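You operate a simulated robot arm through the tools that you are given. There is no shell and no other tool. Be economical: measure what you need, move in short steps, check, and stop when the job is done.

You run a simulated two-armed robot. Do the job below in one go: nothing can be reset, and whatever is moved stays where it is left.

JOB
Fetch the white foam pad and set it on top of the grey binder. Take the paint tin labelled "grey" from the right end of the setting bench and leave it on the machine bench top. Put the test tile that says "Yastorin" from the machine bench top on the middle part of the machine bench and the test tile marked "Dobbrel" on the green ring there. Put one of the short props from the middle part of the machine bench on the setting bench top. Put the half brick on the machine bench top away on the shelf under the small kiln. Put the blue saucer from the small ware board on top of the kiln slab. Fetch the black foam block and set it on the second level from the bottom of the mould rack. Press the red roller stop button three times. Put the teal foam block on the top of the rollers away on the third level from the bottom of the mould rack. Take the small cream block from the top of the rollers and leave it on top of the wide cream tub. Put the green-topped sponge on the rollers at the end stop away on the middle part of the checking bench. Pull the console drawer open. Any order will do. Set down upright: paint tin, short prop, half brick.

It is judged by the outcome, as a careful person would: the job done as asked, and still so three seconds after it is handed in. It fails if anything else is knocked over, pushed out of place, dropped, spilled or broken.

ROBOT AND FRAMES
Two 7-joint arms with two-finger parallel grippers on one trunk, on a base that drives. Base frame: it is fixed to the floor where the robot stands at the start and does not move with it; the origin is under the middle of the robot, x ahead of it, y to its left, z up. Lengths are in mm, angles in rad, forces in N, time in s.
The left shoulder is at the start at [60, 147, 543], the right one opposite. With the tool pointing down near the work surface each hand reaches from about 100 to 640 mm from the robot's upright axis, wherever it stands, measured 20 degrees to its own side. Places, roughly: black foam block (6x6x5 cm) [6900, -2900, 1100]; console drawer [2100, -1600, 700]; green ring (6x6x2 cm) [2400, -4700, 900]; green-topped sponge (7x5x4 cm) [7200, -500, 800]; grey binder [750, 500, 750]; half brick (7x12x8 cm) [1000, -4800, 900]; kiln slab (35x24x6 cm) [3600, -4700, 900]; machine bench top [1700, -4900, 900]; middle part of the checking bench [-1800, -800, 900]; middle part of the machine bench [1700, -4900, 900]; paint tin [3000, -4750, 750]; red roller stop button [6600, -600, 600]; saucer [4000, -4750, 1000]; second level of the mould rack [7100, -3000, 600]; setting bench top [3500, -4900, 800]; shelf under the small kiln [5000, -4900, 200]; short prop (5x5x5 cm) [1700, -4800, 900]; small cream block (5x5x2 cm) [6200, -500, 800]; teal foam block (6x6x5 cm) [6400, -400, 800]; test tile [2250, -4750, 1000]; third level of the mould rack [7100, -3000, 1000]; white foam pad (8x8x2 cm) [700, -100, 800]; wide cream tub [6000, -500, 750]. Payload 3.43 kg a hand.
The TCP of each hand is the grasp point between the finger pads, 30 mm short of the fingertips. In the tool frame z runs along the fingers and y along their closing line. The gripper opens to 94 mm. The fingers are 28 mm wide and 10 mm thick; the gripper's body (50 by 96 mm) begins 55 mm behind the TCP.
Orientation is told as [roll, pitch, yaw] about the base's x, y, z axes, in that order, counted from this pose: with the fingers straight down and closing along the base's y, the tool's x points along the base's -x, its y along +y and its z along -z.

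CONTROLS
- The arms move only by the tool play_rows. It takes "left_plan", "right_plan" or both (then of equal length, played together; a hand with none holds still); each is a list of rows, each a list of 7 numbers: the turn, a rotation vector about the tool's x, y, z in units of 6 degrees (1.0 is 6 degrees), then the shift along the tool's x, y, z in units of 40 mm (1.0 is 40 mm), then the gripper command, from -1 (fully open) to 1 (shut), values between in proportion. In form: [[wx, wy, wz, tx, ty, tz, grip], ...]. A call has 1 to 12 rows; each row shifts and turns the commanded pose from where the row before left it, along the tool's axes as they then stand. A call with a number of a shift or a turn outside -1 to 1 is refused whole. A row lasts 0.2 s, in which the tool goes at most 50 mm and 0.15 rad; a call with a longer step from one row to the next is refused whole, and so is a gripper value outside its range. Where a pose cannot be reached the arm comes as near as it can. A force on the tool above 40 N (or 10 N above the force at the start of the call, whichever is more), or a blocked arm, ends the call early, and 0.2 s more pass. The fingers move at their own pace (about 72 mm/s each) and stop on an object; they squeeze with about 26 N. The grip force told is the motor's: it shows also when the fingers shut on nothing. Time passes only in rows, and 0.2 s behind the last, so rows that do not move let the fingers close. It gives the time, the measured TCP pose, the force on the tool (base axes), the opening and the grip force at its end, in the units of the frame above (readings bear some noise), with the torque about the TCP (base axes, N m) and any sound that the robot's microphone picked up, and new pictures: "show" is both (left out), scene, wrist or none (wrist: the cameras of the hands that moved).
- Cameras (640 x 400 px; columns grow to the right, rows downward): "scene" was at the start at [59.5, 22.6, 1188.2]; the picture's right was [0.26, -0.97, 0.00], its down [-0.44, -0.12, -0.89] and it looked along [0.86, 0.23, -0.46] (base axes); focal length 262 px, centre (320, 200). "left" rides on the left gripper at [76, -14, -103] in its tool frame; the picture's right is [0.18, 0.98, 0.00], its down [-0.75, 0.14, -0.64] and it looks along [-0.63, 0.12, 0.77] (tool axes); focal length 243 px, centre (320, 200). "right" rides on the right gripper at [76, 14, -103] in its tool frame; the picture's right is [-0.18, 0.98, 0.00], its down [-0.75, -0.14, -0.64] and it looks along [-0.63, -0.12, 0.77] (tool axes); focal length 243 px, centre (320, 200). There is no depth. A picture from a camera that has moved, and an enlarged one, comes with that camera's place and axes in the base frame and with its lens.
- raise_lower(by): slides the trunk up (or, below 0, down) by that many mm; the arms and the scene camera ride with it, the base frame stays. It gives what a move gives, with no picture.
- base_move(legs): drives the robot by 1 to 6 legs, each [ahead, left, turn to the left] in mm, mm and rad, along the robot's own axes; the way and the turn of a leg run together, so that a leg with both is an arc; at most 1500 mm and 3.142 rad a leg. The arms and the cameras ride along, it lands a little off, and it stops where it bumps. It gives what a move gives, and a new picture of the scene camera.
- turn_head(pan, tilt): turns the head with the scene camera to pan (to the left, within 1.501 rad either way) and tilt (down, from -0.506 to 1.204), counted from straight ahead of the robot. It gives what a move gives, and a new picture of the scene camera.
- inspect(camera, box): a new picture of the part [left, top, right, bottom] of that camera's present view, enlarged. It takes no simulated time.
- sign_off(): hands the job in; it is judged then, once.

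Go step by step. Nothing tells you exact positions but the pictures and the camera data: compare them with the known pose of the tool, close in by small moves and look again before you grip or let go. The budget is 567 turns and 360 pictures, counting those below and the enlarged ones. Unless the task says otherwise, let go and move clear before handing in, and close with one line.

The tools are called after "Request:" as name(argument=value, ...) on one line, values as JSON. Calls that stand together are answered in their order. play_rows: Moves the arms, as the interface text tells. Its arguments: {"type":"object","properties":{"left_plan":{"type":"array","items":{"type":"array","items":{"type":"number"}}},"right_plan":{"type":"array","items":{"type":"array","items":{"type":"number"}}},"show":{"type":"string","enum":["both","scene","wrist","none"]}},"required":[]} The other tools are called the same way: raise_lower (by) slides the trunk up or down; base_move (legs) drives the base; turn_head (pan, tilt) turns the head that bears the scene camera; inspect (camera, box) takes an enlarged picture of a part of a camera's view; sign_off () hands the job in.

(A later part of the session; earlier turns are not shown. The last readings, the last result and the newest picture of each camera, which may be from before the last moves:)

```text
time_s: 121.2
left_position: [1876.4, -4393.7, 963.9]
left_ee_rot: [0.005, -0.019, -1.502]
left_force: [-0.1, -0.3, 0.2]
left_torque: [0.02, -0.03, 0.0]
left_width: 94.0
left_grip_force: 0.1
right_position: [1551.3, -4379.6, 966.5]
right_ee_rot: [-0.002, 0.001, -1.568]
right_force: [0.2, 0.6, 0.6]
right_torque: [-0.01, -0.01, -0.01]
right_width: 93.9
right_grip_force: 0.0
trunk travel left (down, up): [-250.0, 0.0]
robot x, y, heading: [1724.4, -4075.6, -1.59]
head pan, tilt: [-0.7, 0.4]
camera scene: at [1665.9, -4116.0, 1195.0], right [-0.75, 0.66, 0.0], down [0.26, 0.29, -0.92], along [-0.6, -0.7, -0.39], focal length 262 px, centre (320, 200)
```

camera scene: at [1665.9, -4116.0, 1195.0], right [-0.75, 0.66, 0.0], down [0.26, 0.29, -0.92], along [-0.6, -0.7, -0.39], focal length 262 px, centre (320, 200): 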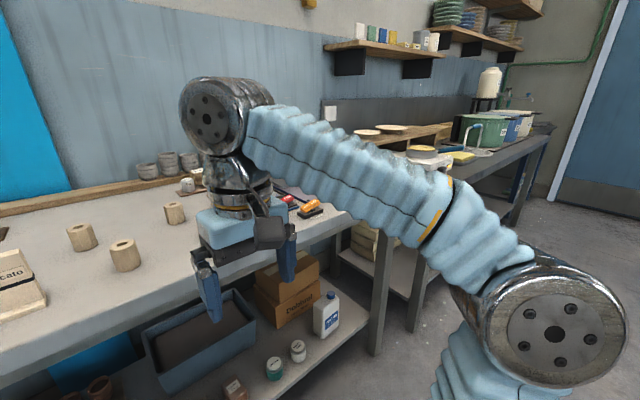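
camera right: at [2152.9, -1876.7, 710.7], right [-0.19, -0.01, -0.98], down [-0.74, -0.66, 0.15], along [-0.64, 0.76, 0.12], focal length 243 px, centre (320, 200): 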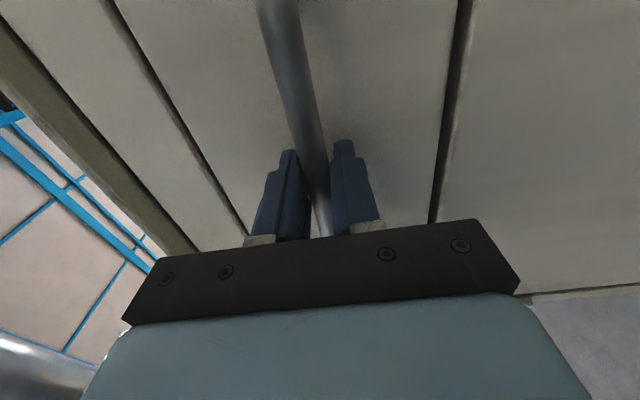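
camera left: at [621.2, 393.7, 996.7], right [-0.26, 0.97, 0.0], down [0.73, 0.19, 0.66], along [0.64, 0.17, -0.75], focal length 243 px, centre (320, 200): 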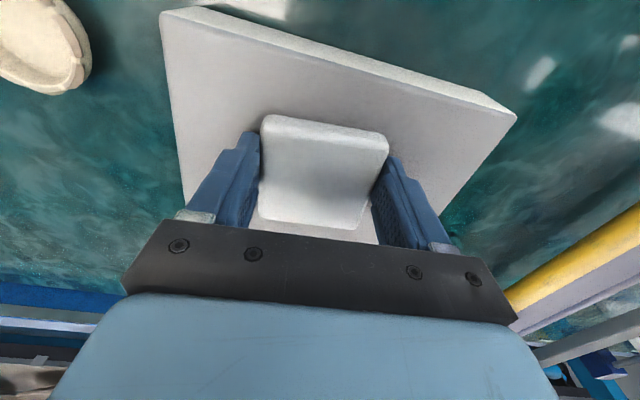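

Three short props stand on the middle part. I'll shift left toward x≈2250 to view the test tiles and the green ring.

Request:
base_move(legs=[[0, 480, 0]])

Request:
turn_head(pan=0, tilt=0.4)

Request:
inspect(camera="scene", box=[200, 130, 440, 280])

```text
time_s: 124.1
left_position: [2356.2, -4399.7, 964.7]
left_ee_rot: [0.005, -0.019, -1.499]
left_force: [-0.1, 0.2, 0.4]
left_torque: [0.0, 0.05, -0.02]
left_width: 93.9
left_grip_force: 0.0
right_position: [2029.6, -4387.4, 966.6]
right_ee_rot: [-0.003, -0.001, -1.565]
right_force: [-0.5, -1.1, 0.4]
right_torque: [-0.01, 0.0, 0.02]
right_width: 94.2
right_grip_force: 0.0
trunk travel left (down, up): [-250.0, 0.0]
robot x, y, heading: [2204.7, -4081.3, -1.586]
head pan, tilt: [-0.7, 0.4]
camera scene: at [2144.4, -4123.5, 1195.0], right [-0.76, 0.65, 0.0], down [0.25, 0.29, -0.92], along [-0.6, -0.7, -0.39], focal length 262 px, centre (320, 200)
```

scene: 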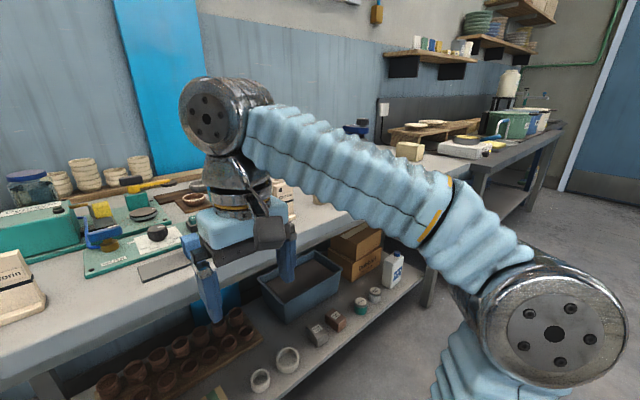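

```text
time_s: 125.2
left_position: [2355.4, -4400.2, 965.9]
left_ee_rot: [0.005, -0.021, -1.5]
left_force: [0.3, 0.4, -0.3]
left_torque: [0.01, -0.02, 0.0]
left_width: 94.0
left_grip_force: 0.1
right_position: [2030.5, -4388.8, 965.7]
right_ee_rot: [-0.001, 0.001, -1.567]
right_force: [0.2, -0.3, 0.8]
right_torque: [0.0, 0.02, -0.02]
right_width: 93.7
right_grip_force: 0.0
trunk travel left (down, up): [-250.0, 0.0]
robot x, y, heading: [2202.1, -4084.3, -1.581]
head pan, tilt: [0.0, 0.4]
camera scene: at [2203.8, -4146.1, 1195.0], right [-1.0, 0.01, 0.0], down [0.01, 0.39, -0.92], along [-0.01, -0.92, -0.39], focal length 262 px, centre (320, 200)
```

scene: 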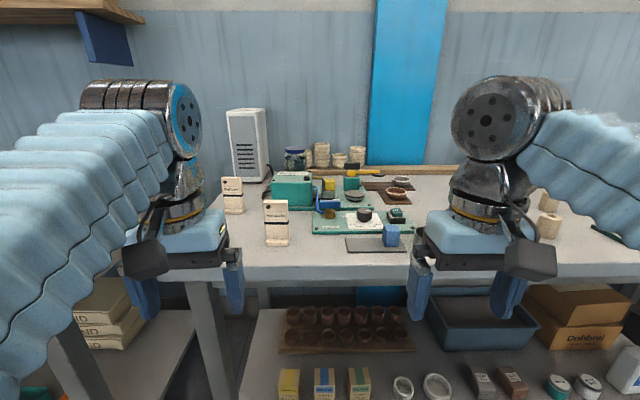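

```text
2.67 times, centred on (320, 205) of scene
camera zoom: at [2203.8, -4146.1, 1195.0], right [-1.0, 0.01, 0.0], down [0.01, 0.39, -0.92], along [-0.01, -0.92, -0.39], focal length 700 px, centre (320, 187)
```

zoom: 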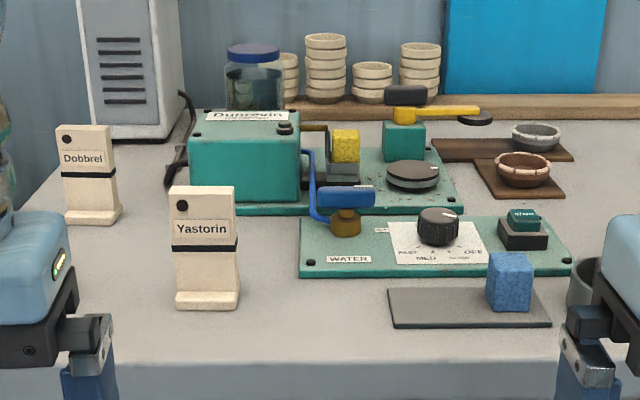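

Both tiles stand upright on feet: Yastorin in front, Dobbrel behind left. I'll drive 130 mm closer to get parallax and reach.

Request:
base_move(legs=[[130, 0, 0]])

Request:
turn_head(pan=0.0, tilt=0.6)

Request:
inspect(camera="scene", box=[160, 90, 480, 290])

```text
time_s: 126.5
left_position: [2354.1, -4531.7, 963.9]
left_ee_rot: [0.005, -0.019, -1.5]
left_force: [-0.2, -0.1, 0.6]
left_torque: [0.01, 0.03, 0.02]
left_width: 94.0
left_grip_force: 0.0
right_position: [2028.2, -4519.3, 966.0]
right_ee_rot: [-0.003, 0.0, -1.568]
right_force: [0.8, -0.2, 0.3]
right_torque: [-0.04, -0.02, -0.03]
right_width: 94.0
right_grip_force: 0.1
trunk travel left (down, up): [-250.0, 0.0]
robot x, y, heading: [2200.3, -4215.5, -1.582]
head pan, tilt: [0.0, 0.4]
camera scene: at [2202.0, -4277.7, 1195.0], right [-1.0, 0.01, 0.0], down [0.01, 0.39, -0.92], along [-0.01, -0.92, -0.39], focal length 262 px, centre (320, 200)
```

scene: 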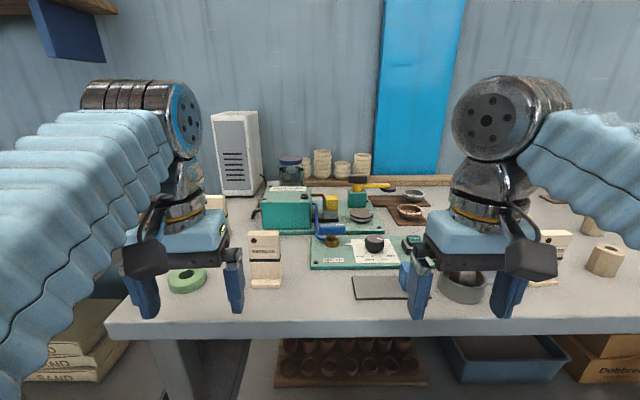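

```text
time_s: 127.2
left_position: [2354.4, -4531.2, 964.1]
left_ee_rot: [0.006, -0.018, -1.502]
left_force: [0.4, -0.6, 0.4]
left_torque: [0.02, 0.0, 0.01]
left_width: 94.0
left_grip_force: 0.1
right_position: [2028.0, -4519.9, 966.4]
right_ee_rot: [-0.001, 0.0, -1.568]
right_force: [0.7, -0.7, -0.2]
right_torque: [-0.03, 0.0, 0.02]
right_width: 94.0
right_grip_force: 0.0
trunk travel left (down, up): [-250.0, 0.0]
robot x, y, heading: [2202.0, -4215.9, -1.588]
head pan, tilt: [0.0, 0.6]
camera scene: at [2202.0, -4273.7, 1176.8], right [-1.0, 0.01, 0.0], down [0.01, 0.56, -0.83], along [-0.01, -0.83, -0.56], focal length 262 px, centre (320, 200)
```

scene: 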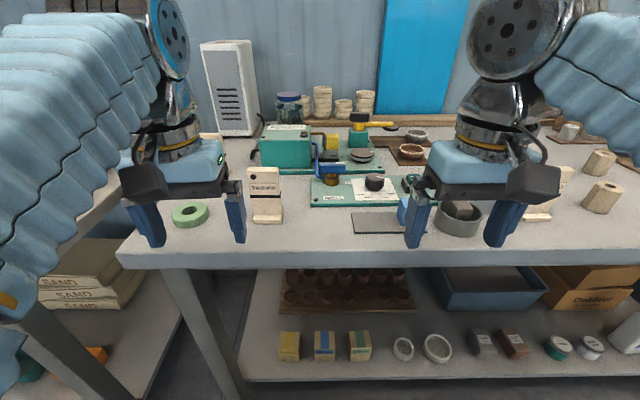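

```text
2.00 times, centred on (320, 190) of scene
camera zoom: at [2202.0, -4273.7, 1176.8], right [-1.0, 0.01, 0.0], down [0.01, 0.56, -0.83], along [-0.01, -0.83, -0.56], focal length 525 px, centre (320, 220)
```

zoom: 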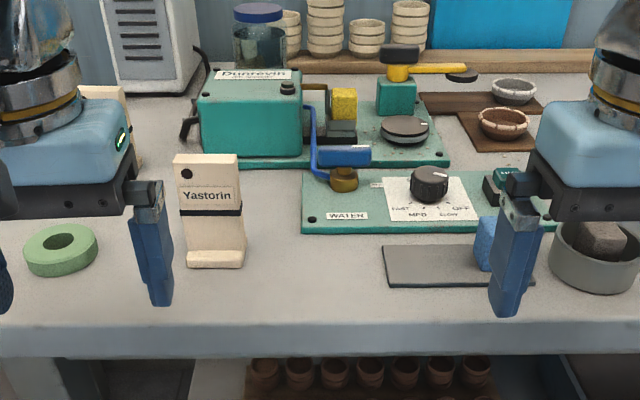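

By parallax the bench top is at z≈875 and Yastorin stands at x≈2292, front ≈ -4644, top ≈ 978. I'll line up the left hand in front of it and look with its wrist camera.

Request:
play_rows(left_plan=[[0, 0, 0.67, 0, -0.8, 0, -1], [0, 0, 0, 0, -0.75, 0, -1], [0, 0, 0, -0.3, 0, 0.1, -1], [0, 0, 0, 0, 0, 0, -1]], show="both")

```text
time_s: 128.2
left_position: [2291.7, -4545.2, 960.1]
left_ee_rot: [0.008, -0.018, -1.571]
left_force: [0.0, 0.3, -0.5]
left_torque: [0.02, 0.01, 0.01]
left_width: 93.9
left_grip_force: 0.1
right_position: [2028.5, -4520.2, 966.5]
right_ee_rot: [-0.002, 0.0, -1.568]
right_force: [0.7, 0.4, 0.4]
right_torque: [-0.03, -0.02, 0.0]
right_width: 93.9
right_grip_force: 0.2
trunk travel left (down, up): [-250.0, 0.0]
robot x, y, heading: [2204.4, -4211.6, -1.589]
head pan, tilt: [0.0, 0.6]
camera scene: at [2202.1, -4273.7, 1176.8], right [-1.0, 0.01, 0.0], down [0.01, 0.56, -0.82], along [-0.01, -0.82, -0.57], focal length 262 px, centre (320, 200)
camera left: at [2278.0, -4466.8, 1061.8], right [0.98, 0.18, 0.0], down [0.14, -0.74, 0.66], along [0.12, -0.64, -0.75], focal length 243 px, centre (320, 200)
```

scene: 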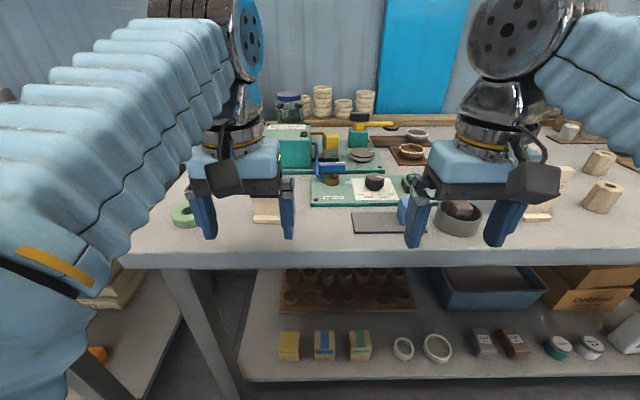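
left: 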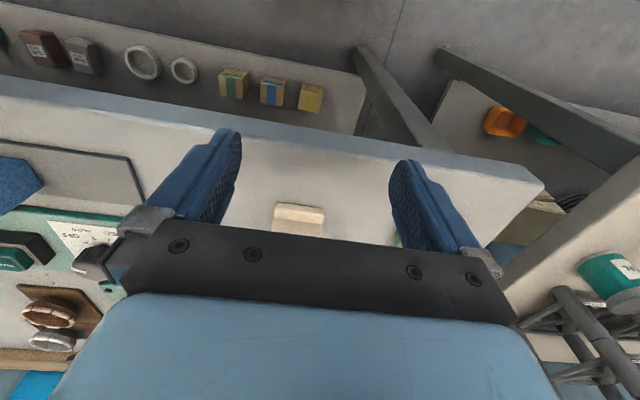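

The tile foot is centred between the fingers. Advance at this height so the fingers straddle the upright plate.

Request:
play_rows(left_plan=[[0, 0, 0, -0.9, -0.05, 0.1, -1], [0, 0, 0, -0.9, 0, 0.1, -1], [0, 0, 0, -0.9, 0, 0, -1], [0, 0, 0, 0, 0, 0, -1]], show="both")

```text
time_s: 129.2
left_position: [2288.8, -4653.2, 955.0]
left_ee_rot: [0.008, -0.018, -1.573]
left_force: [-0.1, 0.1, -0.7]
left_torque: [0.0, 0.0, 0.01]
left_width: 94.0
left_grip_force: 0.1
right_position: [2028.1, -4520.0, 966.0]
right_ee_rot: [-0.002, 0.001, -1.567]
right_force: [-0.2, 0.6, 0.7]
right_torque: [-0.02, 0.01, 0.02]
right_width: 94.0
right_grip_force: 0.0
trunk travel left (down, up): [-250.0, 0.0]
robot x, y, heading: [2199.7, -4215.5, -1.586]
head pan, tilt: [0.0, 0.6]
camera scene: at [2202.0, -4273.9, 1176.8], right [-1.0, 0.01, 0.0], down [0.01, 0.57, -0.82], along [-0.01, -0.82, -0.57], focal length 262 px, centre (320, 200)
camera left: at [2275.7, -4575.1, 1056.0], right [0.98, 0.18, 0.0], down [0.14, -0.74, 0.66], along [0.12, -0.64, -0.75], focal length 243 px, centre (320, 200)
```

scene: 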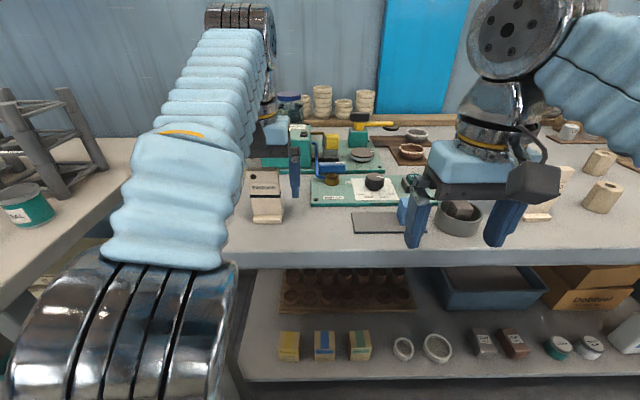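
left: 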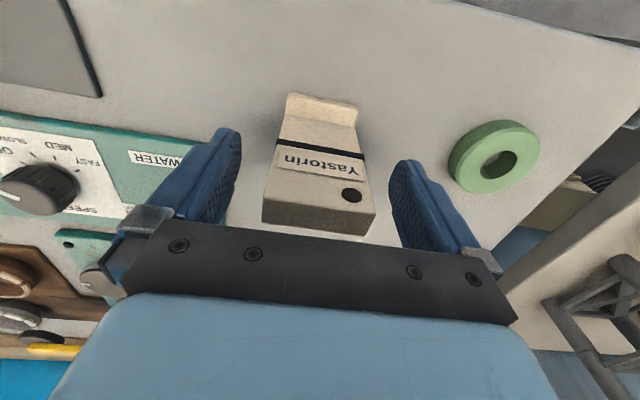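

Perfectly straddled. Close and lift a bit.

Request:
play_rows(left_plan=[[0, 0, 0, 0, 0, 0, 1], [0, 0, 0, 0, 0, 0, 1], [0, 0, 0, 0, 0, 0, 1], [0, 0, 0, 0, 0, -0.5, 1], [0, 0, 0, 0.4, 0, -0.3, 1], [0, 0, 0, 0.8, 0, 0, 1], [0, 0, 0, 0.8, 0, 0, 1], [0, 0, 0, 0, 0, 0, 1]], show="wrist")

```text
time_s: 131.0
left_position: [2289.4, -4573.1, 984.5]
left_ee_rot: [0.008, -0.021, -1.572]
left_force: [0.1, 0.6, -0.7]
left_torque: [0.0, -0.02, 0.0]
left_width: 51.8
left_grip_force: 26.3
right_position: [2028.5, -4520.2, 965.9]
right_ee_rot: [-0.003, 0.001, -1.567]
right_force: [-0.5, -0.3, -1.3]
right_torque: [0.01, 0.01, 0.02]
right_width: 93.9
right_grip_force: 0.0
trunk travel left (down, up): [-250.0, 0.0]
robot x, y, heading: [2204.8, -4216.3, -1.583]
head pan, tilt: [0.0, 0.6]
camera left: at [2275.2, -4493.6, 1085.7], right [0.98, 0.18, 0.0], down [0.14, -0.74, 0.66], along [0.12, -0.65, -0.75], focal length 243 px, centre (320, 200)
```

left: 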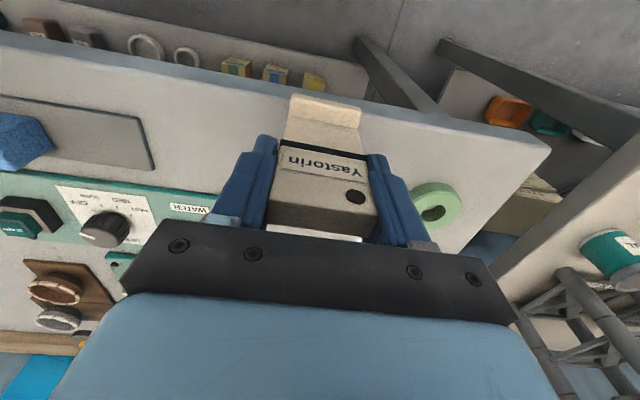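

Tile held. Retract a bit more, then drive right to the middle part.

Request:
play_rows(left_plan=[[0, 0, 0, 0.9, 0, 0, 1], [0, 0, 0, 0.6, 0, 0, 1], [0, 0, 0, 0, 0, 0, 1]], show="none")

Request:
base_move(legs=[[0, -555, 0]])

```text
time_s: 131.8
left_position: [2290.4, -4512.9, 982.7]
left_ee_rot: [0.006, -0.017, -1.57]
left_force: [0.5, -0.9, -1.6]
left_torque: [-0.05, 0.0, 0.03]
left_width: 51.5
left_grip_force: 25.9
right_position: [2027.2, -4520.9, 966.2]
right_ee_rot: [-0.002, -0.001, -1.567]
right_force: [0.2, 0.3, -0.3]
right_torque: [-0.01, 0.01, 0.0]
right_width: 94.0
right_grip_force: 0.1
trunk travel left (down, up): [-250.0, 0.0]
robot x, y, heading: [2198.6, -4215.3, -1.582]
head pan, tilt: [0.0, 0.6]
```

```text
time_s: 134.9
left_position: [1740.1, -4505.7, 983.5]
left_ee_rot: [0.008, -0.017, -1.573]
left_force: [-0.2, 0.9, -1.2]
left_torque: [0.01, -0.01, -0.01]
left_width: 51.3
left_grip_force: 26.3
right_position: [1477.6, -4511.3, 967.6]
right_ee_rot: [-0.002, 0.0, -1.572]
right_force: [0.4, 0.2, 0.1]
right_torque: [0.0, 0.02, 0.01]
right_width: 93.8
right_grip_force: 0.1
trunk travel left (down, up): [-250.0, 0.0]
robot x, y, heading: [1649.3, -4203.6, -1.585]
head pan, tilt: [0.0, 0.6]
camera scene: at [1652.8, -4265.0, 1176.8], right [-1.0, 0.02, 0.0], down [0.01, 0.56, -0.83], along [-0.01, -0.82, -0.57], focal length 262 px, centre (320, 200)
```

scene: 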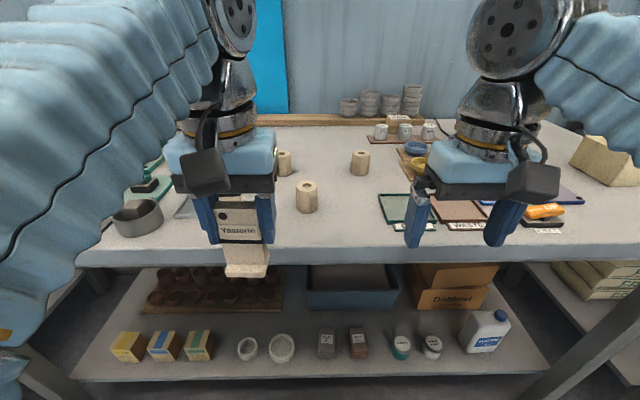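

Drop point [1738, -4625] between Gricato and the front prop is free. Extend and lower.

Request:
play_rows(left_plan=[[0, 0, 0, -1, 0, 0, 1], [0, 0, 0, -1, 0, 0, 1], [0, 0, 0, -0.95, 0, 0.2, 1], [0, 0, 0, 0, 0, 0.3, 1], [0, 0, 0, 0, 0, 0, 1]], show="both")

```text
time_s: 136.1
left_position: [1740.3, -4622.7, 965.6]
left_ee_rot: [0.007, -0.018, -1.575]
left_force: [0.3, -0.4, -1.0]
left_torque: [0.03, 0.04, -0.01]
left_width: 51.7
left_grip_force: 25.5
right_position: [1477.9, -4510.4, 966.4]
right_ee_rot: [-0.002, -0.002, -1.571]
right_force: [-0.2, 0.0, 0.0]
right_torque: [0.02, 0.04, -0.01]
right_width: 94.0
right_grip_force: 0.1
trunk travel left (down, up): [-250.0, 0.0]
robot x, y, heading: [1650.0, -4204.7, -1.586]
head pan, tilt: [0.0, 0.6]
camera scene: at [1652.7, -4265.0, 1176.8], right [-1.0, 0.02, 0.0], down [0.01, 0.56, -0.83], along [-0.01, -0.82, -0.57], focal length 262 px, centre (320, 200)
camera left: at [1726.6, -4544.1, 1067.1], right [0.98, 0.18, 0.0], down [0.13, -0.74, 0.66], along [0.12, -0.65, -0.75], focal length 243 px, centre (320, 200)
```

scene: 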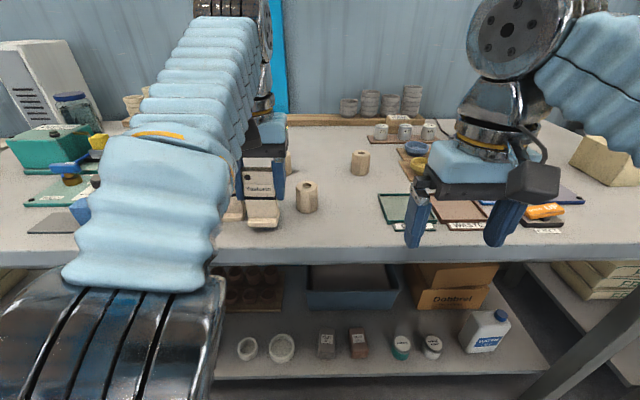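
left: 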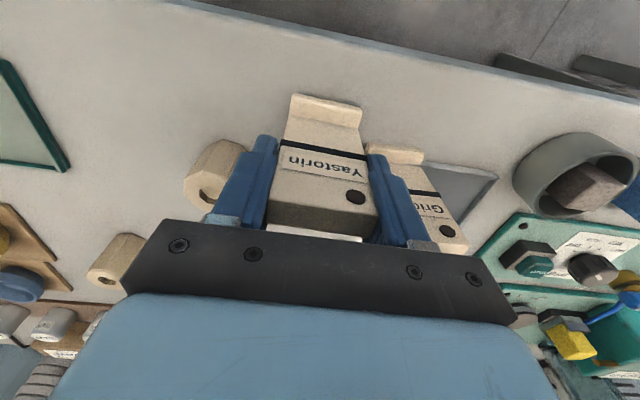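

Clearances are small but workable; I'll shift 6 mm right and 8 mm back, then lower to contact.

Request:
play_rows(left_plan=[[0, 0, 0, 0.2, -0.15, 0, 1], [0, 0, 0, 0, 0, 0.15, 1], [0, 0, 0, 0, 0, 0.05, 1], [0, 0, 0, 0, 0, 0.05, 1], [0, 0, 0, 0, 0, 0, 1]], show="wrist")

```text
time_s: 137.3
left_position: [1733.6, -4614.9, 955.7]
left_ee_rot: [0.008, -0.017, -1.575]
left_force: [-0.4, -0.6, -1.4]
left_torque: [0.04, 0.03, -0.02]
left_width: 51.7
left_grip_force: 25.5
right_position: [1476.7, -4512.0, 966.2]
right_ee_rot: [-0.001, 0.002, -1.571]
right_force: [-0.2, 0.4, -0.7]
right_torque: [-0.03, 0.01, 0.02]
right_width: 93.9
right_grip_force: 0.0
trunk travel left (down, up): [-250.0, 0.0]
robot x, y, heading: [1657.3, -4208.4, -1.592]
head pan, tilt: [0.0, 0.6]
camera left: at [1720.2, -4536.2, 1056.6], right [0.98, 0.18, 0.0], down [0.13, -0.74, 0.66], along [0.12, -0.65, -0.75], focal length 243 px, centre (320, 200)
```

left: 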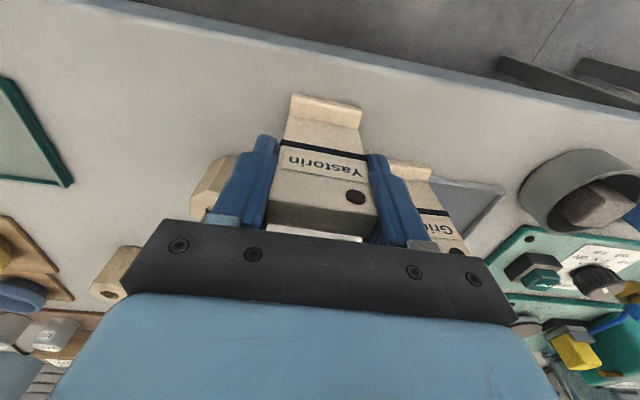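

Request:
play_rows(left_plan=[[0, 0, 0, 0, 0, 0.05, 1], [0, 0, 0, 0, 0, 0.04, 1], [0, 0, 0, 0, 0, 0, 1]], show="none")

```text
time_s: 138.1
left_position: [1734.4, -4615.3, 951.7]
left_ee_rot: [0.008, -0.019, -1.574]
left_force: [3.3, -0.5, 22.2]
left_torque: [0.21, 0.29, -0.03]
left_width: 51.5
left_grip_force: 26.2
right_position: [1478.5, -4510.5, 967.8]
right_ee_rot: [-0.002, 0.0, -1.572]
right_force: [-0.3, 0.9, 0.7]
right_torque: [0.01, 0.01, 0.01]
right_width: 94.0
right_grip_force: 0.1
trunk travel left (down, up): [-250.0, 0.0]
robot x, y, heading: [1652.2, -4206.2, -1.585]
head pan, tilt: [0.0, 0.6]
```

Touching. Ease off, open slightly, and withdraw straight back.

Request:
play_rows(left_plan=[[0, 0, 0, 0, 0, -0.04, 1], [0, 0, 0, 0, 0, 0, -0.35], [0, 0, 0, 0, 0, 0, -0.35], [0, 0, 0, 0.5, 0, 0, -0.35], [0, 0, 0, 0.9, 0, 0, -0.35], [0, 0, 0, 0.9, 0, 0, -0.35], [0, 0, 0, 0.5, 0, -0.3, -1]], show="scene")

```text
time_s: 139.7
left_position: [1734.6, -4501.8, 963.1]
left_ee_rot: [0.008, -0.017, -1.576]
left_force: [-0.5, 0.1, -0.8]
left_torque: [-0.02, 0.01, 0.01]
left_width: 93.7
left_grip_force: 0.1
right_position: [1478.9, -4510.9, 965.7]
right_ee_rot: [-0.002, -0.001, -1.569]
right_force: [0.4, 0.2, 0.2]
right_torque: [0.01, -0.01, -0.01]
right_width: 94.1
right_grip_force: 0.1
trunk travel left (down, up): [-250.0, 0.0]
robot x, y, heading: [1652.9, -4206.1, -1.59]
head pan, tilt: [0.0, 0.6]
camera scene: at [1652.6, -4265.0, 1176.8], right [-1.0, 0.02, 0.0], down [0.01, 0.56, -0.83], along [-0.01, -0.82, -0.56], focal length 262 px, centre (320, 200)
```

scene: 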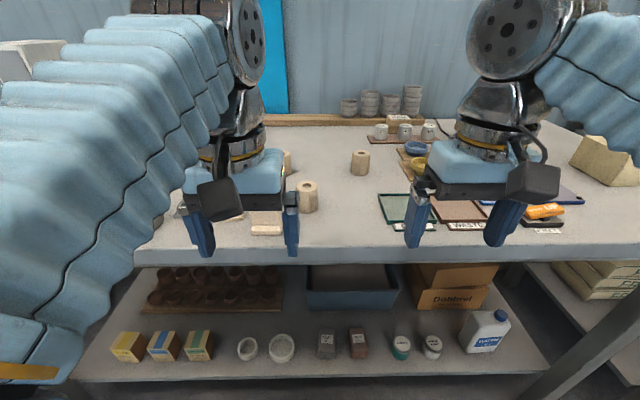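

Yastorin is placed. Next I'll take the front short prop with the right hand; shift the base left a little first.

Request:
base_move(legs=[[0, 170, 0]])

Request:
play_rows(right_plan=[[0, 0, 0, -0.8, 0.3, 0, -1], [0, 0, 0, -0.8, 0.3, 0, -1], [0, 0, 0, 0, 0, 0, -1]], show="both")

```text
time_s: 141.2
left_position: [1904.4, -4504.7, 964.1]
left_ee_rot: [0.008, -0.019, -1.574]
left_force: [1.2, 0.1, 0.0]
left_torque: [-0.03, 0.0, -0.03]
left_width: 93.9
left_grip_force: 0.1
right_position: [1649.5, -4514.1, 967.9]
right_ee_rot: [-0.001, 0.0, -1.572]
right_force: [-0.3, -0.5, -0.2]
right_torque: [-0.02, -0.01, 0.01]
right_width: 94.1
right_grip_force: 0.0
trunk travel left (down, up): [-250.0, 0.0]
robot x, y, heading: [1825.1, -4208.8, -1.588]
head pan, tilt: [0.0, 0.6]
camera scene: at [1823.7, -4268.0, 1176.8], right [-1.0, 0.02, 0.0], down [0.01, 0.56, -0.83], along [-0.01, -0.82, -0.56], focal length 262 px, centre (320, 200)
```

scene: 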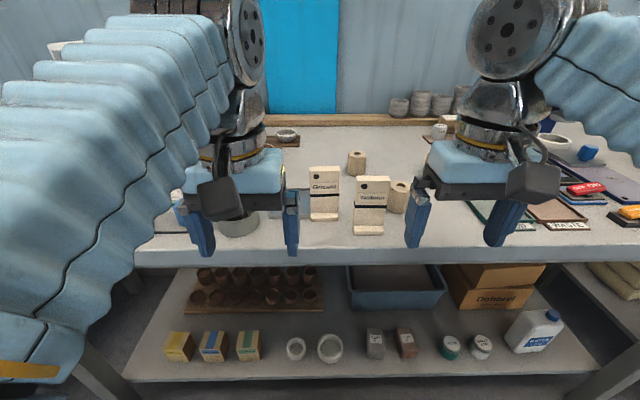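

```text
time_s: 142.0
left_position: [1906.0, -4505.5, 963.6]
left_ee_rot: [0.007, -0.018, -1.573]
left_force: [-0.2, 0.2, 0.2]
left_torque: [0.0, -0.01, 0.01]
left_width: 94.1
left_grip_force: 0.1
right_position: [1673.5, -4578.7, 967.4]
right_ee_rot: [-0.001, 0.001, -1.571]
right_force: [0.5, -0.3, -0.8]
right_torque: [-0.04, 0.01, 0.01]
right_width: 93.8
right_grip_force: 0.1
trunk travel left (down, up): [-250.0, 0.0]
robot x, y, heading: [1825.7, -4210.0, -1.588]
head pan, tilt: [0.0, 0.6]
camera scene: at [1824.0, -4268.2, 1176.8], right [-1.0, 0.02, 0.0], down [0.01, 0.57, -0.82], along [-0.01, -0.82, -0.57], focal length 262 px, centre (320, 200)
camera right: at [1688.5, -4503.5, 1069.5], right [0.98, -0.18, 0.0], down [-0.14, -0.75, 0.64], along [-0.12, -0.63, -0.77], focal length 243 px, centre (320, 200)
```

scene: 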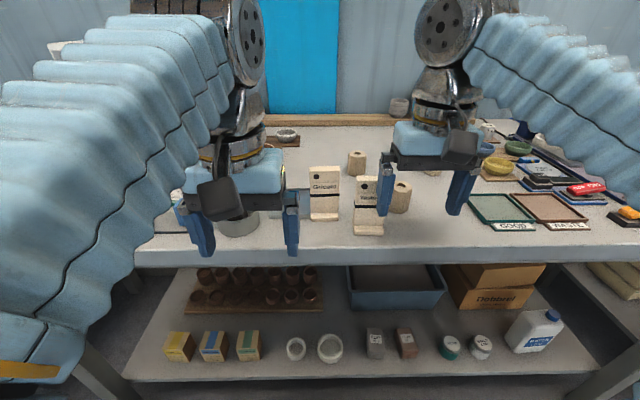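
right: 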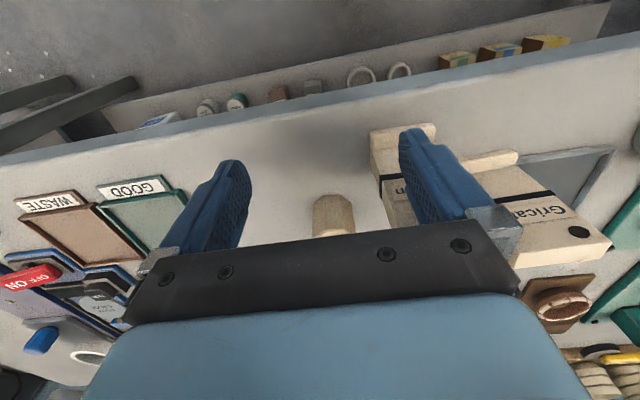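

The front prop's centre is about [1673, -4682], just behind-right of Yastorin. I'll go around: right, forward above it, then sideways over it.

Request:
play_rows(right_plan=[[0, 0, 0, 0, -0.85, -0.05, -1], [0, 0, 0, -0.9, 0, 0, -1], [0, 0, 0, -0.9, 0, 0, -1], [0, 0, 0, -0.78, 0, 0, -1], [0, 0, 0, 0, 0, 0, -1]], show="both")

```text
time_s: 143.2
left_position: [1905.6, -4504.8, 963.8]
left_ee_rot: [0.008, -0.018, -1.573]
left_force: [-0.1, -0.5, 0.4]
left_torque: [0.0, 0.02, -0.01]
left_width: 93.8
left_grip_force: 0.1
right_position: [1639.3, -4680.1, 968.8]
right_ee_rot: [-0.004, 0.0, -1.57]
right_force: [0.1, 0.1, 0.1]
right_torque: [0.0, -0.01, 0.0]
right_width: 94.0
right_grip_force: 0.1
trunk travel left (down, up): [-250.0, 0.0]
robot x, y, heading: [1825.3, -4208.3, -1.59]
head pan, tilt: [0.0, 0.6]
camera scene: at [1824.5, -4268.0, 1176.8], right [-1.0, 0.02, 0.0], down [0.01, 0.56, -0.82], along [-0.01, -0.82, -0.57], focal length 262 px, centre (320, 200)
camera right: at [1655.0, -4604.8, 1070.6], right [0.98, -0.18, 0.0], down [-0.14, -0.75, 0.64], along [-0.12, -0.63, -0.77], focal length 243 px, centre (320, 200)
```

scene: 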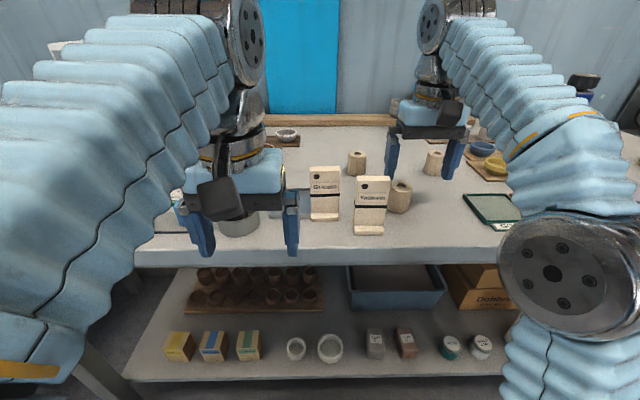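
right: 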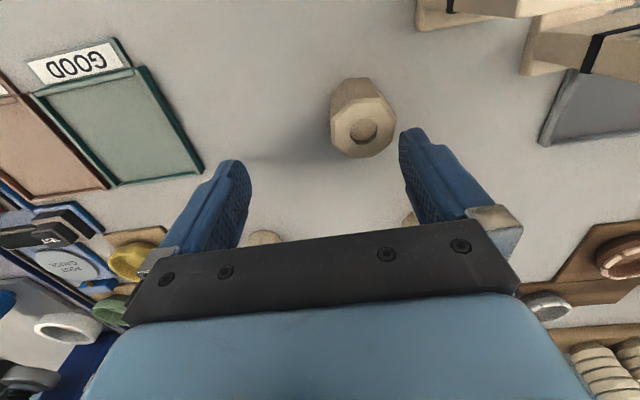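

Request:
play_rows(right_plan=[[0, 0, 0, 0.2, 0.77, 0, -1], [0, 0, 0, 0, 0, 0, -1]], show="wrist")

```text
time_s: 143.8
left_position: [1905.9, -4505.3, 963.0]
left_ee_rot: [0.007, -0.017, -1.574]
left_force: [-0.5, -0.1, 0.8]
left_torque: [0.0, 0.01, -0.01]
left_width: 93.9
left_grip_force: 0.1
right_position: [1669.9, -4673.2, 968.3]
right_ee_rot: [-0.003, 0.0, -1.57]
right_force: [0.6, 0.6, -0.2]
right_torque: [-0.02, 0.0, -0.02]
right_width: 94.3
right_grip_force: 0.0
trunk travel left (down, up): [-250.0, 0.0]
robot x, y, heading: [1822.4, -4209.6, -1.584]
head pan, tilt: [0.0, 0.6]
camera right: at [1685.4, -4596.9, 1070.0], right [0.98, -0.18, 0.0], down [-0.14, -0.75, 0.64], along [-0.12, -0.63, -0.77], focal length 243 px, centre (320, 200)
```

right: 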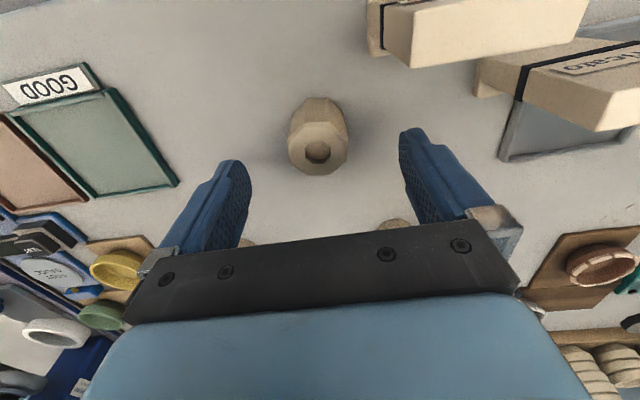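

Centred. Descend and grip.

Request:
play_rows(right_plan=[[0, 0, 0, 0, 0, 0.7, -1], [0, 0, 0, 0, 0, 0.65, -1], [0, 0, 0, 0, 0, 0, 1], [0, 0, 0, 0, 0, 0, 1], [0, 0, 0, 0, 0, 0, 1], [0, 0, 0, 0, 0, -0.5, 1], [0, 0, 0, 0, 0, 0, 1]], show="wrist")

```text
time_s: 145.4
left_position: [1905.5, -4506.8, 963.5]
left_ee_rot: [0.006, -0.017, -1.575]
left_force: [0.6, 0.2, -0.3]
left_torque: [0.03, 0.0, -0.01]
left_width: 94.0
left_grip_force: 0.0
right_position: [1670.8, -4673.4, 934.4]
right_ee_rot: [-0.002, 0.002, -1.572]
right_force: [-0.2, -0.1, -0.9]
right_torque: [-0.02, 0.01, 0.02]
right_width: 40.4
right_grip_force: 26.1
trunk travel left (down, up): [-250.0, 0.0]
robot x, y, heading: [1828.2, -4209.9, -1.586]
head pan, tilt: [0.0, 0.6]
camera right: at [1685.5, -4597.1, 1036.6], right [0.98, -0.18, 0.0], down [-0.14, -0.75, 0.64], along [-0.12, -0.63, -0.77], focal length 243 px, centre (320, 200)
```

right: 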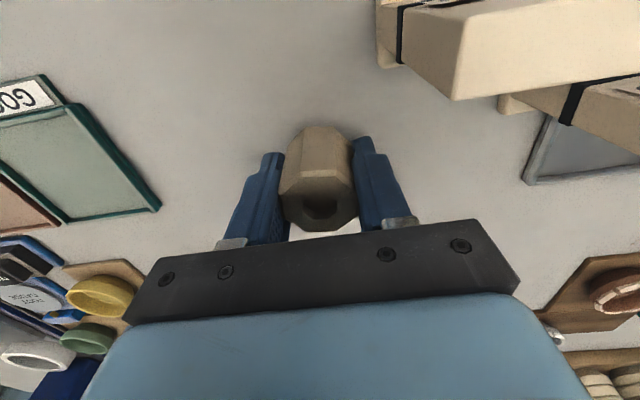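

Prop held. Retreat the same way around.

Request:
play_rows(right_plan=[[0, 0, 0, 0, -0.5, -0.6, 1], [0, 0, 0, 0, -0.5, -0.2, 1], [0, 0, 0, 0.9, 0, 0, 1], [0, 0, 0, 0.9, 0, 0, 1], [0, 0, 0, 0.9, 0, 0, 1], [0, 0, 0, 0.9, 0, 0, 1], [0, 0, 0, 0, 0, 0, 1]], show="scene")

```text
time_s: 147.0
left_position: [1905.8, -4505.0, 963.4]
left_ee_rot: [0.007, -0.017, -1.574]
left_force: [0.3, 0.5, 0.3]
left_torque: [-0.02, 0.0, 0.01]
left_width: 93.9
left_grip_force: 0.0
right_position: [1628.3, -4529.4, 964.9]
right_ee_rot: [-0.003, 0.002, -1.57]
right_force: [0.4, 0.2, -0.9]
right_torque: [-0.01, 0.0, -0.01]
right_width: 40.1
right_grip_force: 26.6
trunk travel left (down, up): [-250.0, 0.0]
robot x, y, heading: [1820.1, -4209.3, -1.583]
head pan, tilt: [0.0, 0.6]
camera scene: at [1823.9, -4267.8, 1176.8], right [-1.0, 0.02, 0.0], down [0.01, 0.56, -0.83], along [-0.01, -0.82, -0.56], focal length 262 px, centre (320, 200)
```

scene: 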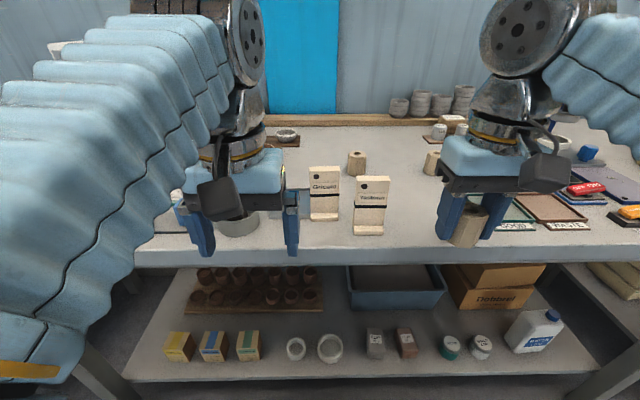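

Now to Dobbrel: drive left so the left hand lines up with x≈2436, then a bit ahead.

Request:
base_move(legs=[[0, 535, 0], [40, 0, 0]])

Request:
turn_head(pan=0.25, tilt=0.5)

```text
time_s: 150.6
left_position: [2438.0, -4554.3, 962.6]
left_ee_rot: [0.007, -0.017, -1.574]
left_force: [-0.4, -0.4, 0.4]
left_torque: [-0.03, 0.04, 0.02]
left_width: 94.2
left_grip_force: 0.0
right_position: [2162.2, -4577.5, 966.5]
right_ee_rot: [-0.002, 0.0, -1.569]
right_force: [0.2, 1.0, -1.2]
right_torque: [-0.01, 0.02, -0.01]
right_width: 40.0
right_grip_force: 26.1
trunk travel left (down, up): [-250.0, 0.0]
robot x, y, heading: [2355.7, -4258.3, -1.587]
head pan, tilt: [0.0, 0.6]
camera scene: at [2356.6, -4316.7, 1176.8], right [-1.0, 0.02, 0.0], down [0.01, 0.56, -0.83], along [-0.01, -0.83, -0.56], focal length 262 px, centre (320, 200)
```

scene: 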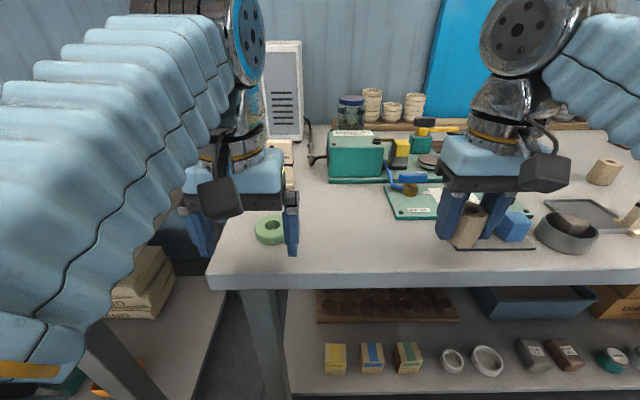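

```text
time_s: 151.3
left_position: [2438.8, -4556.1, 964.4]
left_ee_rot: [0.006, -0.017, -1.574]
left_force: [0.1, -1.3, -0.4]
left_torque: [0.0, -0.03, -0.01]
left_width: 93.9
left_grip_force: 0.1
right_position: [2162.8, -4579.5, 965.4]
right_ee_rot: [-0.002, 0.003, -1.569]
right_force: [0.0, -0.8, -1.0]
right_torque: [-0.01, 0.03, 0.03]
right_width: 39.9
right_grip_force: 26.2
trunk travel left (down, up): [-250.0, 0.0]
robot x, y, heading: [2356.0, -4257.2, -1.59]
head pan, tilt: [0.25, 0.499]
camera scene: at [2379.0, -4317.0, 1185.8], right [-0.97, -0.23, 0.0], down [-0.11, 0.47, -0.88], along [0.2, -0.85, -0.48], focal length 262 px, centre (320, 200)
```

scene: 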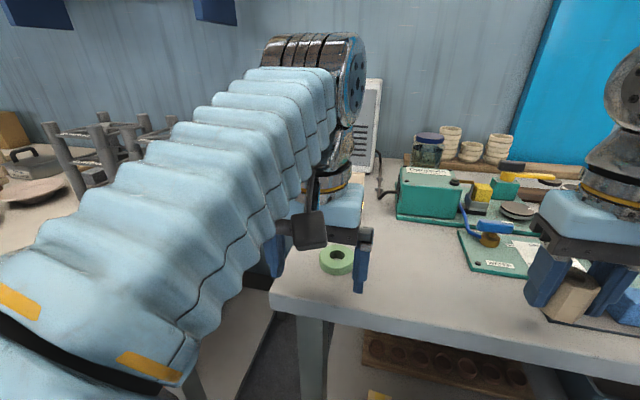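

Now pitch the left hand 45° forward to extend its reach, advancing a little.

Request:
play_rows(left_plan=[[0, 0, 0, -0.9, 0, -0.5, -1], [0, 0, 0, -0.9, 0, 0, -1], [0, -0.94, 0, 0, 0, 0, -1], [0, -0.94, 0, 0, 0, 0, -1], [0, -0.94, 0, 0, 0, 0, -1], [0, -0.94, 0, 0, 0, 0, -1], [0, -0.94, 0, 0, 0, 0, -1], [0, -0.94, 0, 0, 0, 0, -1], [0, -0.94, 0, 0, 0, 0, -1], [0, -0.94, 0, 0, 0, 0, -1], [0, 0, 0, 0, 0, 0, -1]], show="both")

```text
time_s: 153.8
left_position: [2438.0, -4625.6, 983.8]
left_ee_rot: [0.009, -0.807, -1.58]
left_force: [0.4, -0.1, -0.8]
left_torque: [-0.01, 0.0, 0.04]
left_width: 94.3
left_grip_force: 0.2
right_position: [2161.3, -4579.4, 965.9]
right_ee_rot: [-0.001, 0.0, -1.57]
right_force: [-0.3, 0.4, -0.5]
right_torque: [-0.01, -0.02, 0.02]
right_width: 40.0
right_grip_force: 25.7
trunk travel left (down, up): [-250.0, 0.0]
robot x, y, heading: [2357.9, -4260.4, -1.58]
head pan, tilt: [0.25, 0.499]
camera scene: at [2379.1, -4316.9, 1185.9], right [-0.97, -0.23, 0.0], down [-0.11, 0.47, -0.88], along [0.2, -0.85, -0.48], focal length 262 px, centre (320, 200)
camera left: at [2424.9, -4498.8, 1001.1], right [0.98, 0.13, -0.13], down [0.13, -0.06, 0.99], along [0.12, -0.99, -0.07], focal length 243 px, centre (320, 200)
```

scene: 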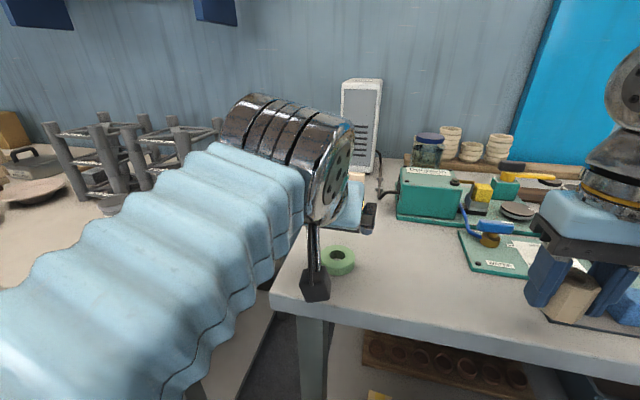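
left: 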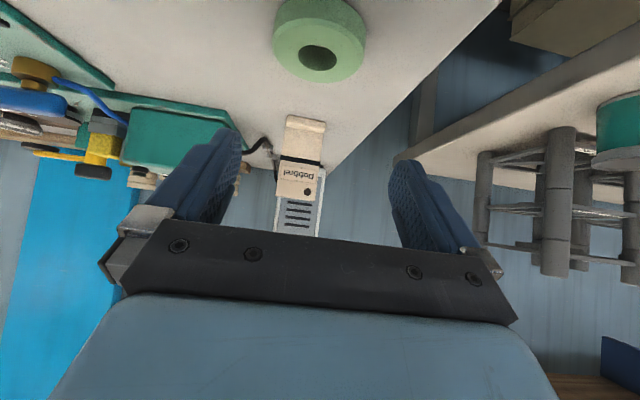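

Dobbrel is centred at about [2432, -4822]. Advance along forward/down to it.

Request:
play_rows(left_plan=[[0, 0, 0, -0.6, -0.03, 0.72, -1], [0, 0, 0, -0.6, -0.03, 0.78, -1], [0, 0, 0, -0.6, -0.03, 0.78, -1], [0, 0, 0, -0.55, -0.03, 0.82, -1], [0, 0, 0, 0, 0, 0, -1]], show="both")

```text
time_s: 154.9
left_position: [2431.6, -4780.7, 966.0]
left_ee_rot: [0.011, -0.806, -1.578]
left_force: [0.5, 0.6, -0.9]
left_torque: [0.0, 0.02, 0.0]
left_width: 93.7
left_grip_force: 0.0
right_position: [2162.4, -4578.6, 967.0]
right_ee_rot: [-0.001, 0.002, -1.569]
right_force: [0.6, -0.7, -1.0]
right_torque: [0.0, -0.01, -0.02]
right_width: 40.2
right_grip_force: 26.1
trunk travel left (down, up): [-250.0, 0.0]
robot x, y, heading: [2358.2, -4255.5, -1.585]
head pan, tilt: [0.25, 0.499]
camera scene: at [2379.0, -4317.2, 1185.8], right [-0.97, -0.23, 0.0], down [-0.11, 0.47, -0.88], along [0.2, -0.85, -0.48], focal length 262 px, centre (320, 200)
camera left: at [2419.4, -4653.8, 983.0], right [0.98, 0.13, -0.13], down [0.13, -0.06, 0.99], along [0.12, -0.99, -0.08], focal length 243 px, centre (320, 200)
```

scene: 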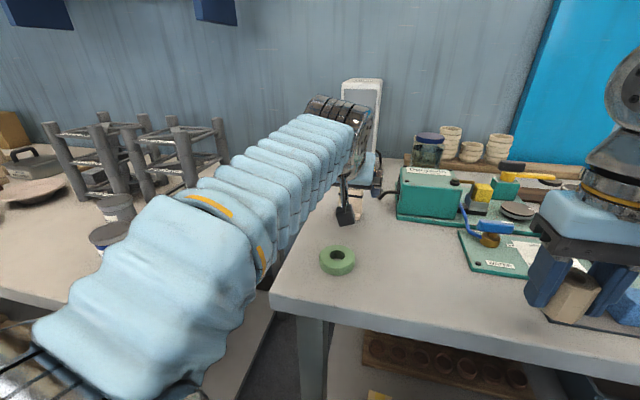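
left: 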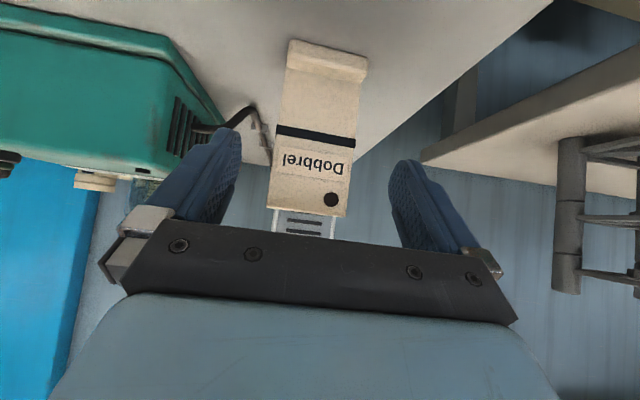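

Aligned. Advance the last 42 mm, grip and lift.

Request:
play_rows(left_plan=[[0, 0, 0, -0.25, 0, 0.5, -1], [0, 0, 0, -0.22, 0, 0.5, -1], [0, 0, 0, 0, 0, 0, 1], [0, 0, 0, 0, 0, 0, 1], [0, 0, 0, 0, 0, 0, 1], [0, 0, 0, 0, 0, 0, 1]], show="wrist")

```text
time_s: 156.3
left_position: [2431.5, -4822.1, 953.8]
left_ee_rot: [0.012, -0.805, -1.581]
left_force: [-0.5, -0.7, 2.0]
left_torque: [-0.03, 0.08, -0.02]
left_width: 54.5
left_grip_force: 26.2
right_position: [2161.5, -4579.4, 964.6]
right_ee_rot: [-0.001, 0.001, -1.569]
right_force: [-0.4, 0.1, -1.7]
right_torque: [-0.02, 0.01, -0.02]
right_width: 40.0
right_grip_force: 25.8
trunk travel left (down, up): [-250.0, 0.0]
robot x, y, heading: [2354.9, -4255.8, -1.583]
head pan, tilt: [0.25, 0.499]
camera left: at [2419.6, -4695.0, 969.4], right [0.98, 0.13, -0.13], down [0.13, -0.06, 0.99], along [0.12, -0.99, -0.07], focal length 243 px, centre (320, 200)
```

left: 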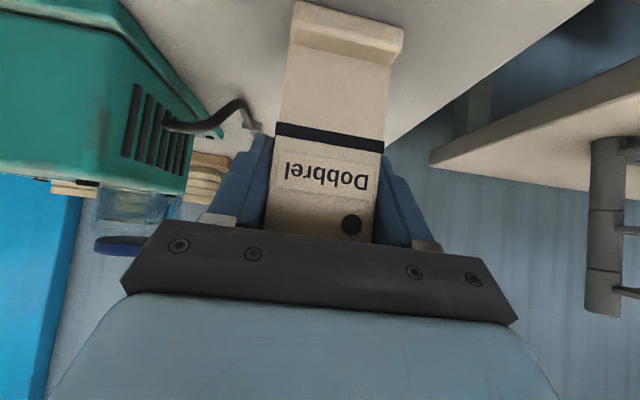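

Tile gripped. Lift 45 mm and bring it back above the ring.

Request:
play_rows(left_plan=[[0, 0, 0, -0.41, 0, -0.39, 1], [0, 0, 0, -0.41, 0, -0.39, 1], [0, 0, 0, 0.6, 0, -0.625, 1], [0, 0, 0, 0.6, 0, -0.625, 1], [0, 0, 0, 0.6, 0, -0.625, 1], [0, 0, 0, 0.6, 0, -0.625, 1], [0, 0, 0, 0.5, 0, -0.52, 1], [0, 0, 0, 0, 0, 0, 1]], show="both")

```text
time_s: 158.2
left_position: [2431.9, -4655.5, 998.1]
left_ee_rot: [0.009, -0.805, -1.579]
left_force: [-0.5, -0.1, -1.0]
left_torque: [-0.02, 0.02, 0.04]
left_width: 54.2
left_grip_force: 26.2
right_position: [2161.7, -4579.3, 965.4]
right_ee_rot: [-0.002, 0.0, -1.57]
right_force: [-0.8, 0.8, -1.3]
right_torque: [-0.03, 0.0, 0.02]
right_width: 40.0
right_grip_force: 26.4
trunk travel left (down, up): [-250.0, 0.0]
robot x, y, heading: [2356.9, -4258.8, -1.587]
head pan, tilt: [0.25, 0.499]
camera scene: at [2379.1, -4316.9, 1185.9], right [-0.97, -0.23, 0.0], down [-0.11, 0.47, -0.88], along [0.2, -0.85, -0.48], focal length 262 px, centre (320, 200)
camera left: at [2418.8, -4527.8, 1014.0], right [0.98, 0.13, -0.13], down [0.13, -0.06, 0.99], along [0.12, -0.99, -0.08], focal length 243 px, centre (320, 200)
```

scene: 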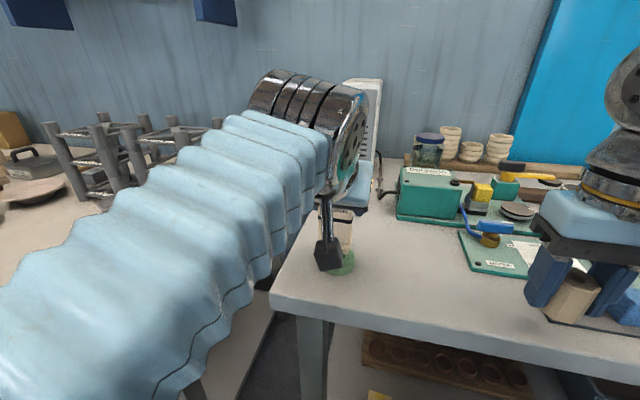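
left: 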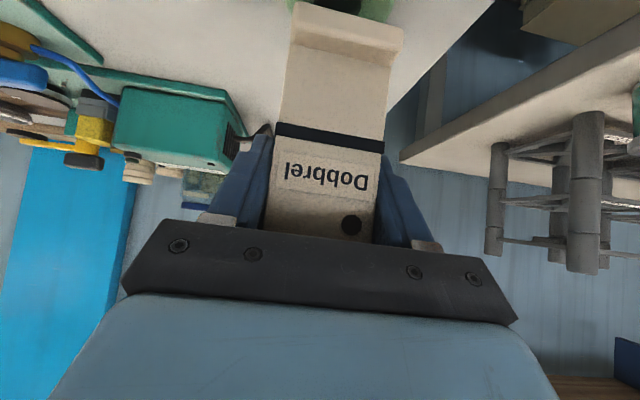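

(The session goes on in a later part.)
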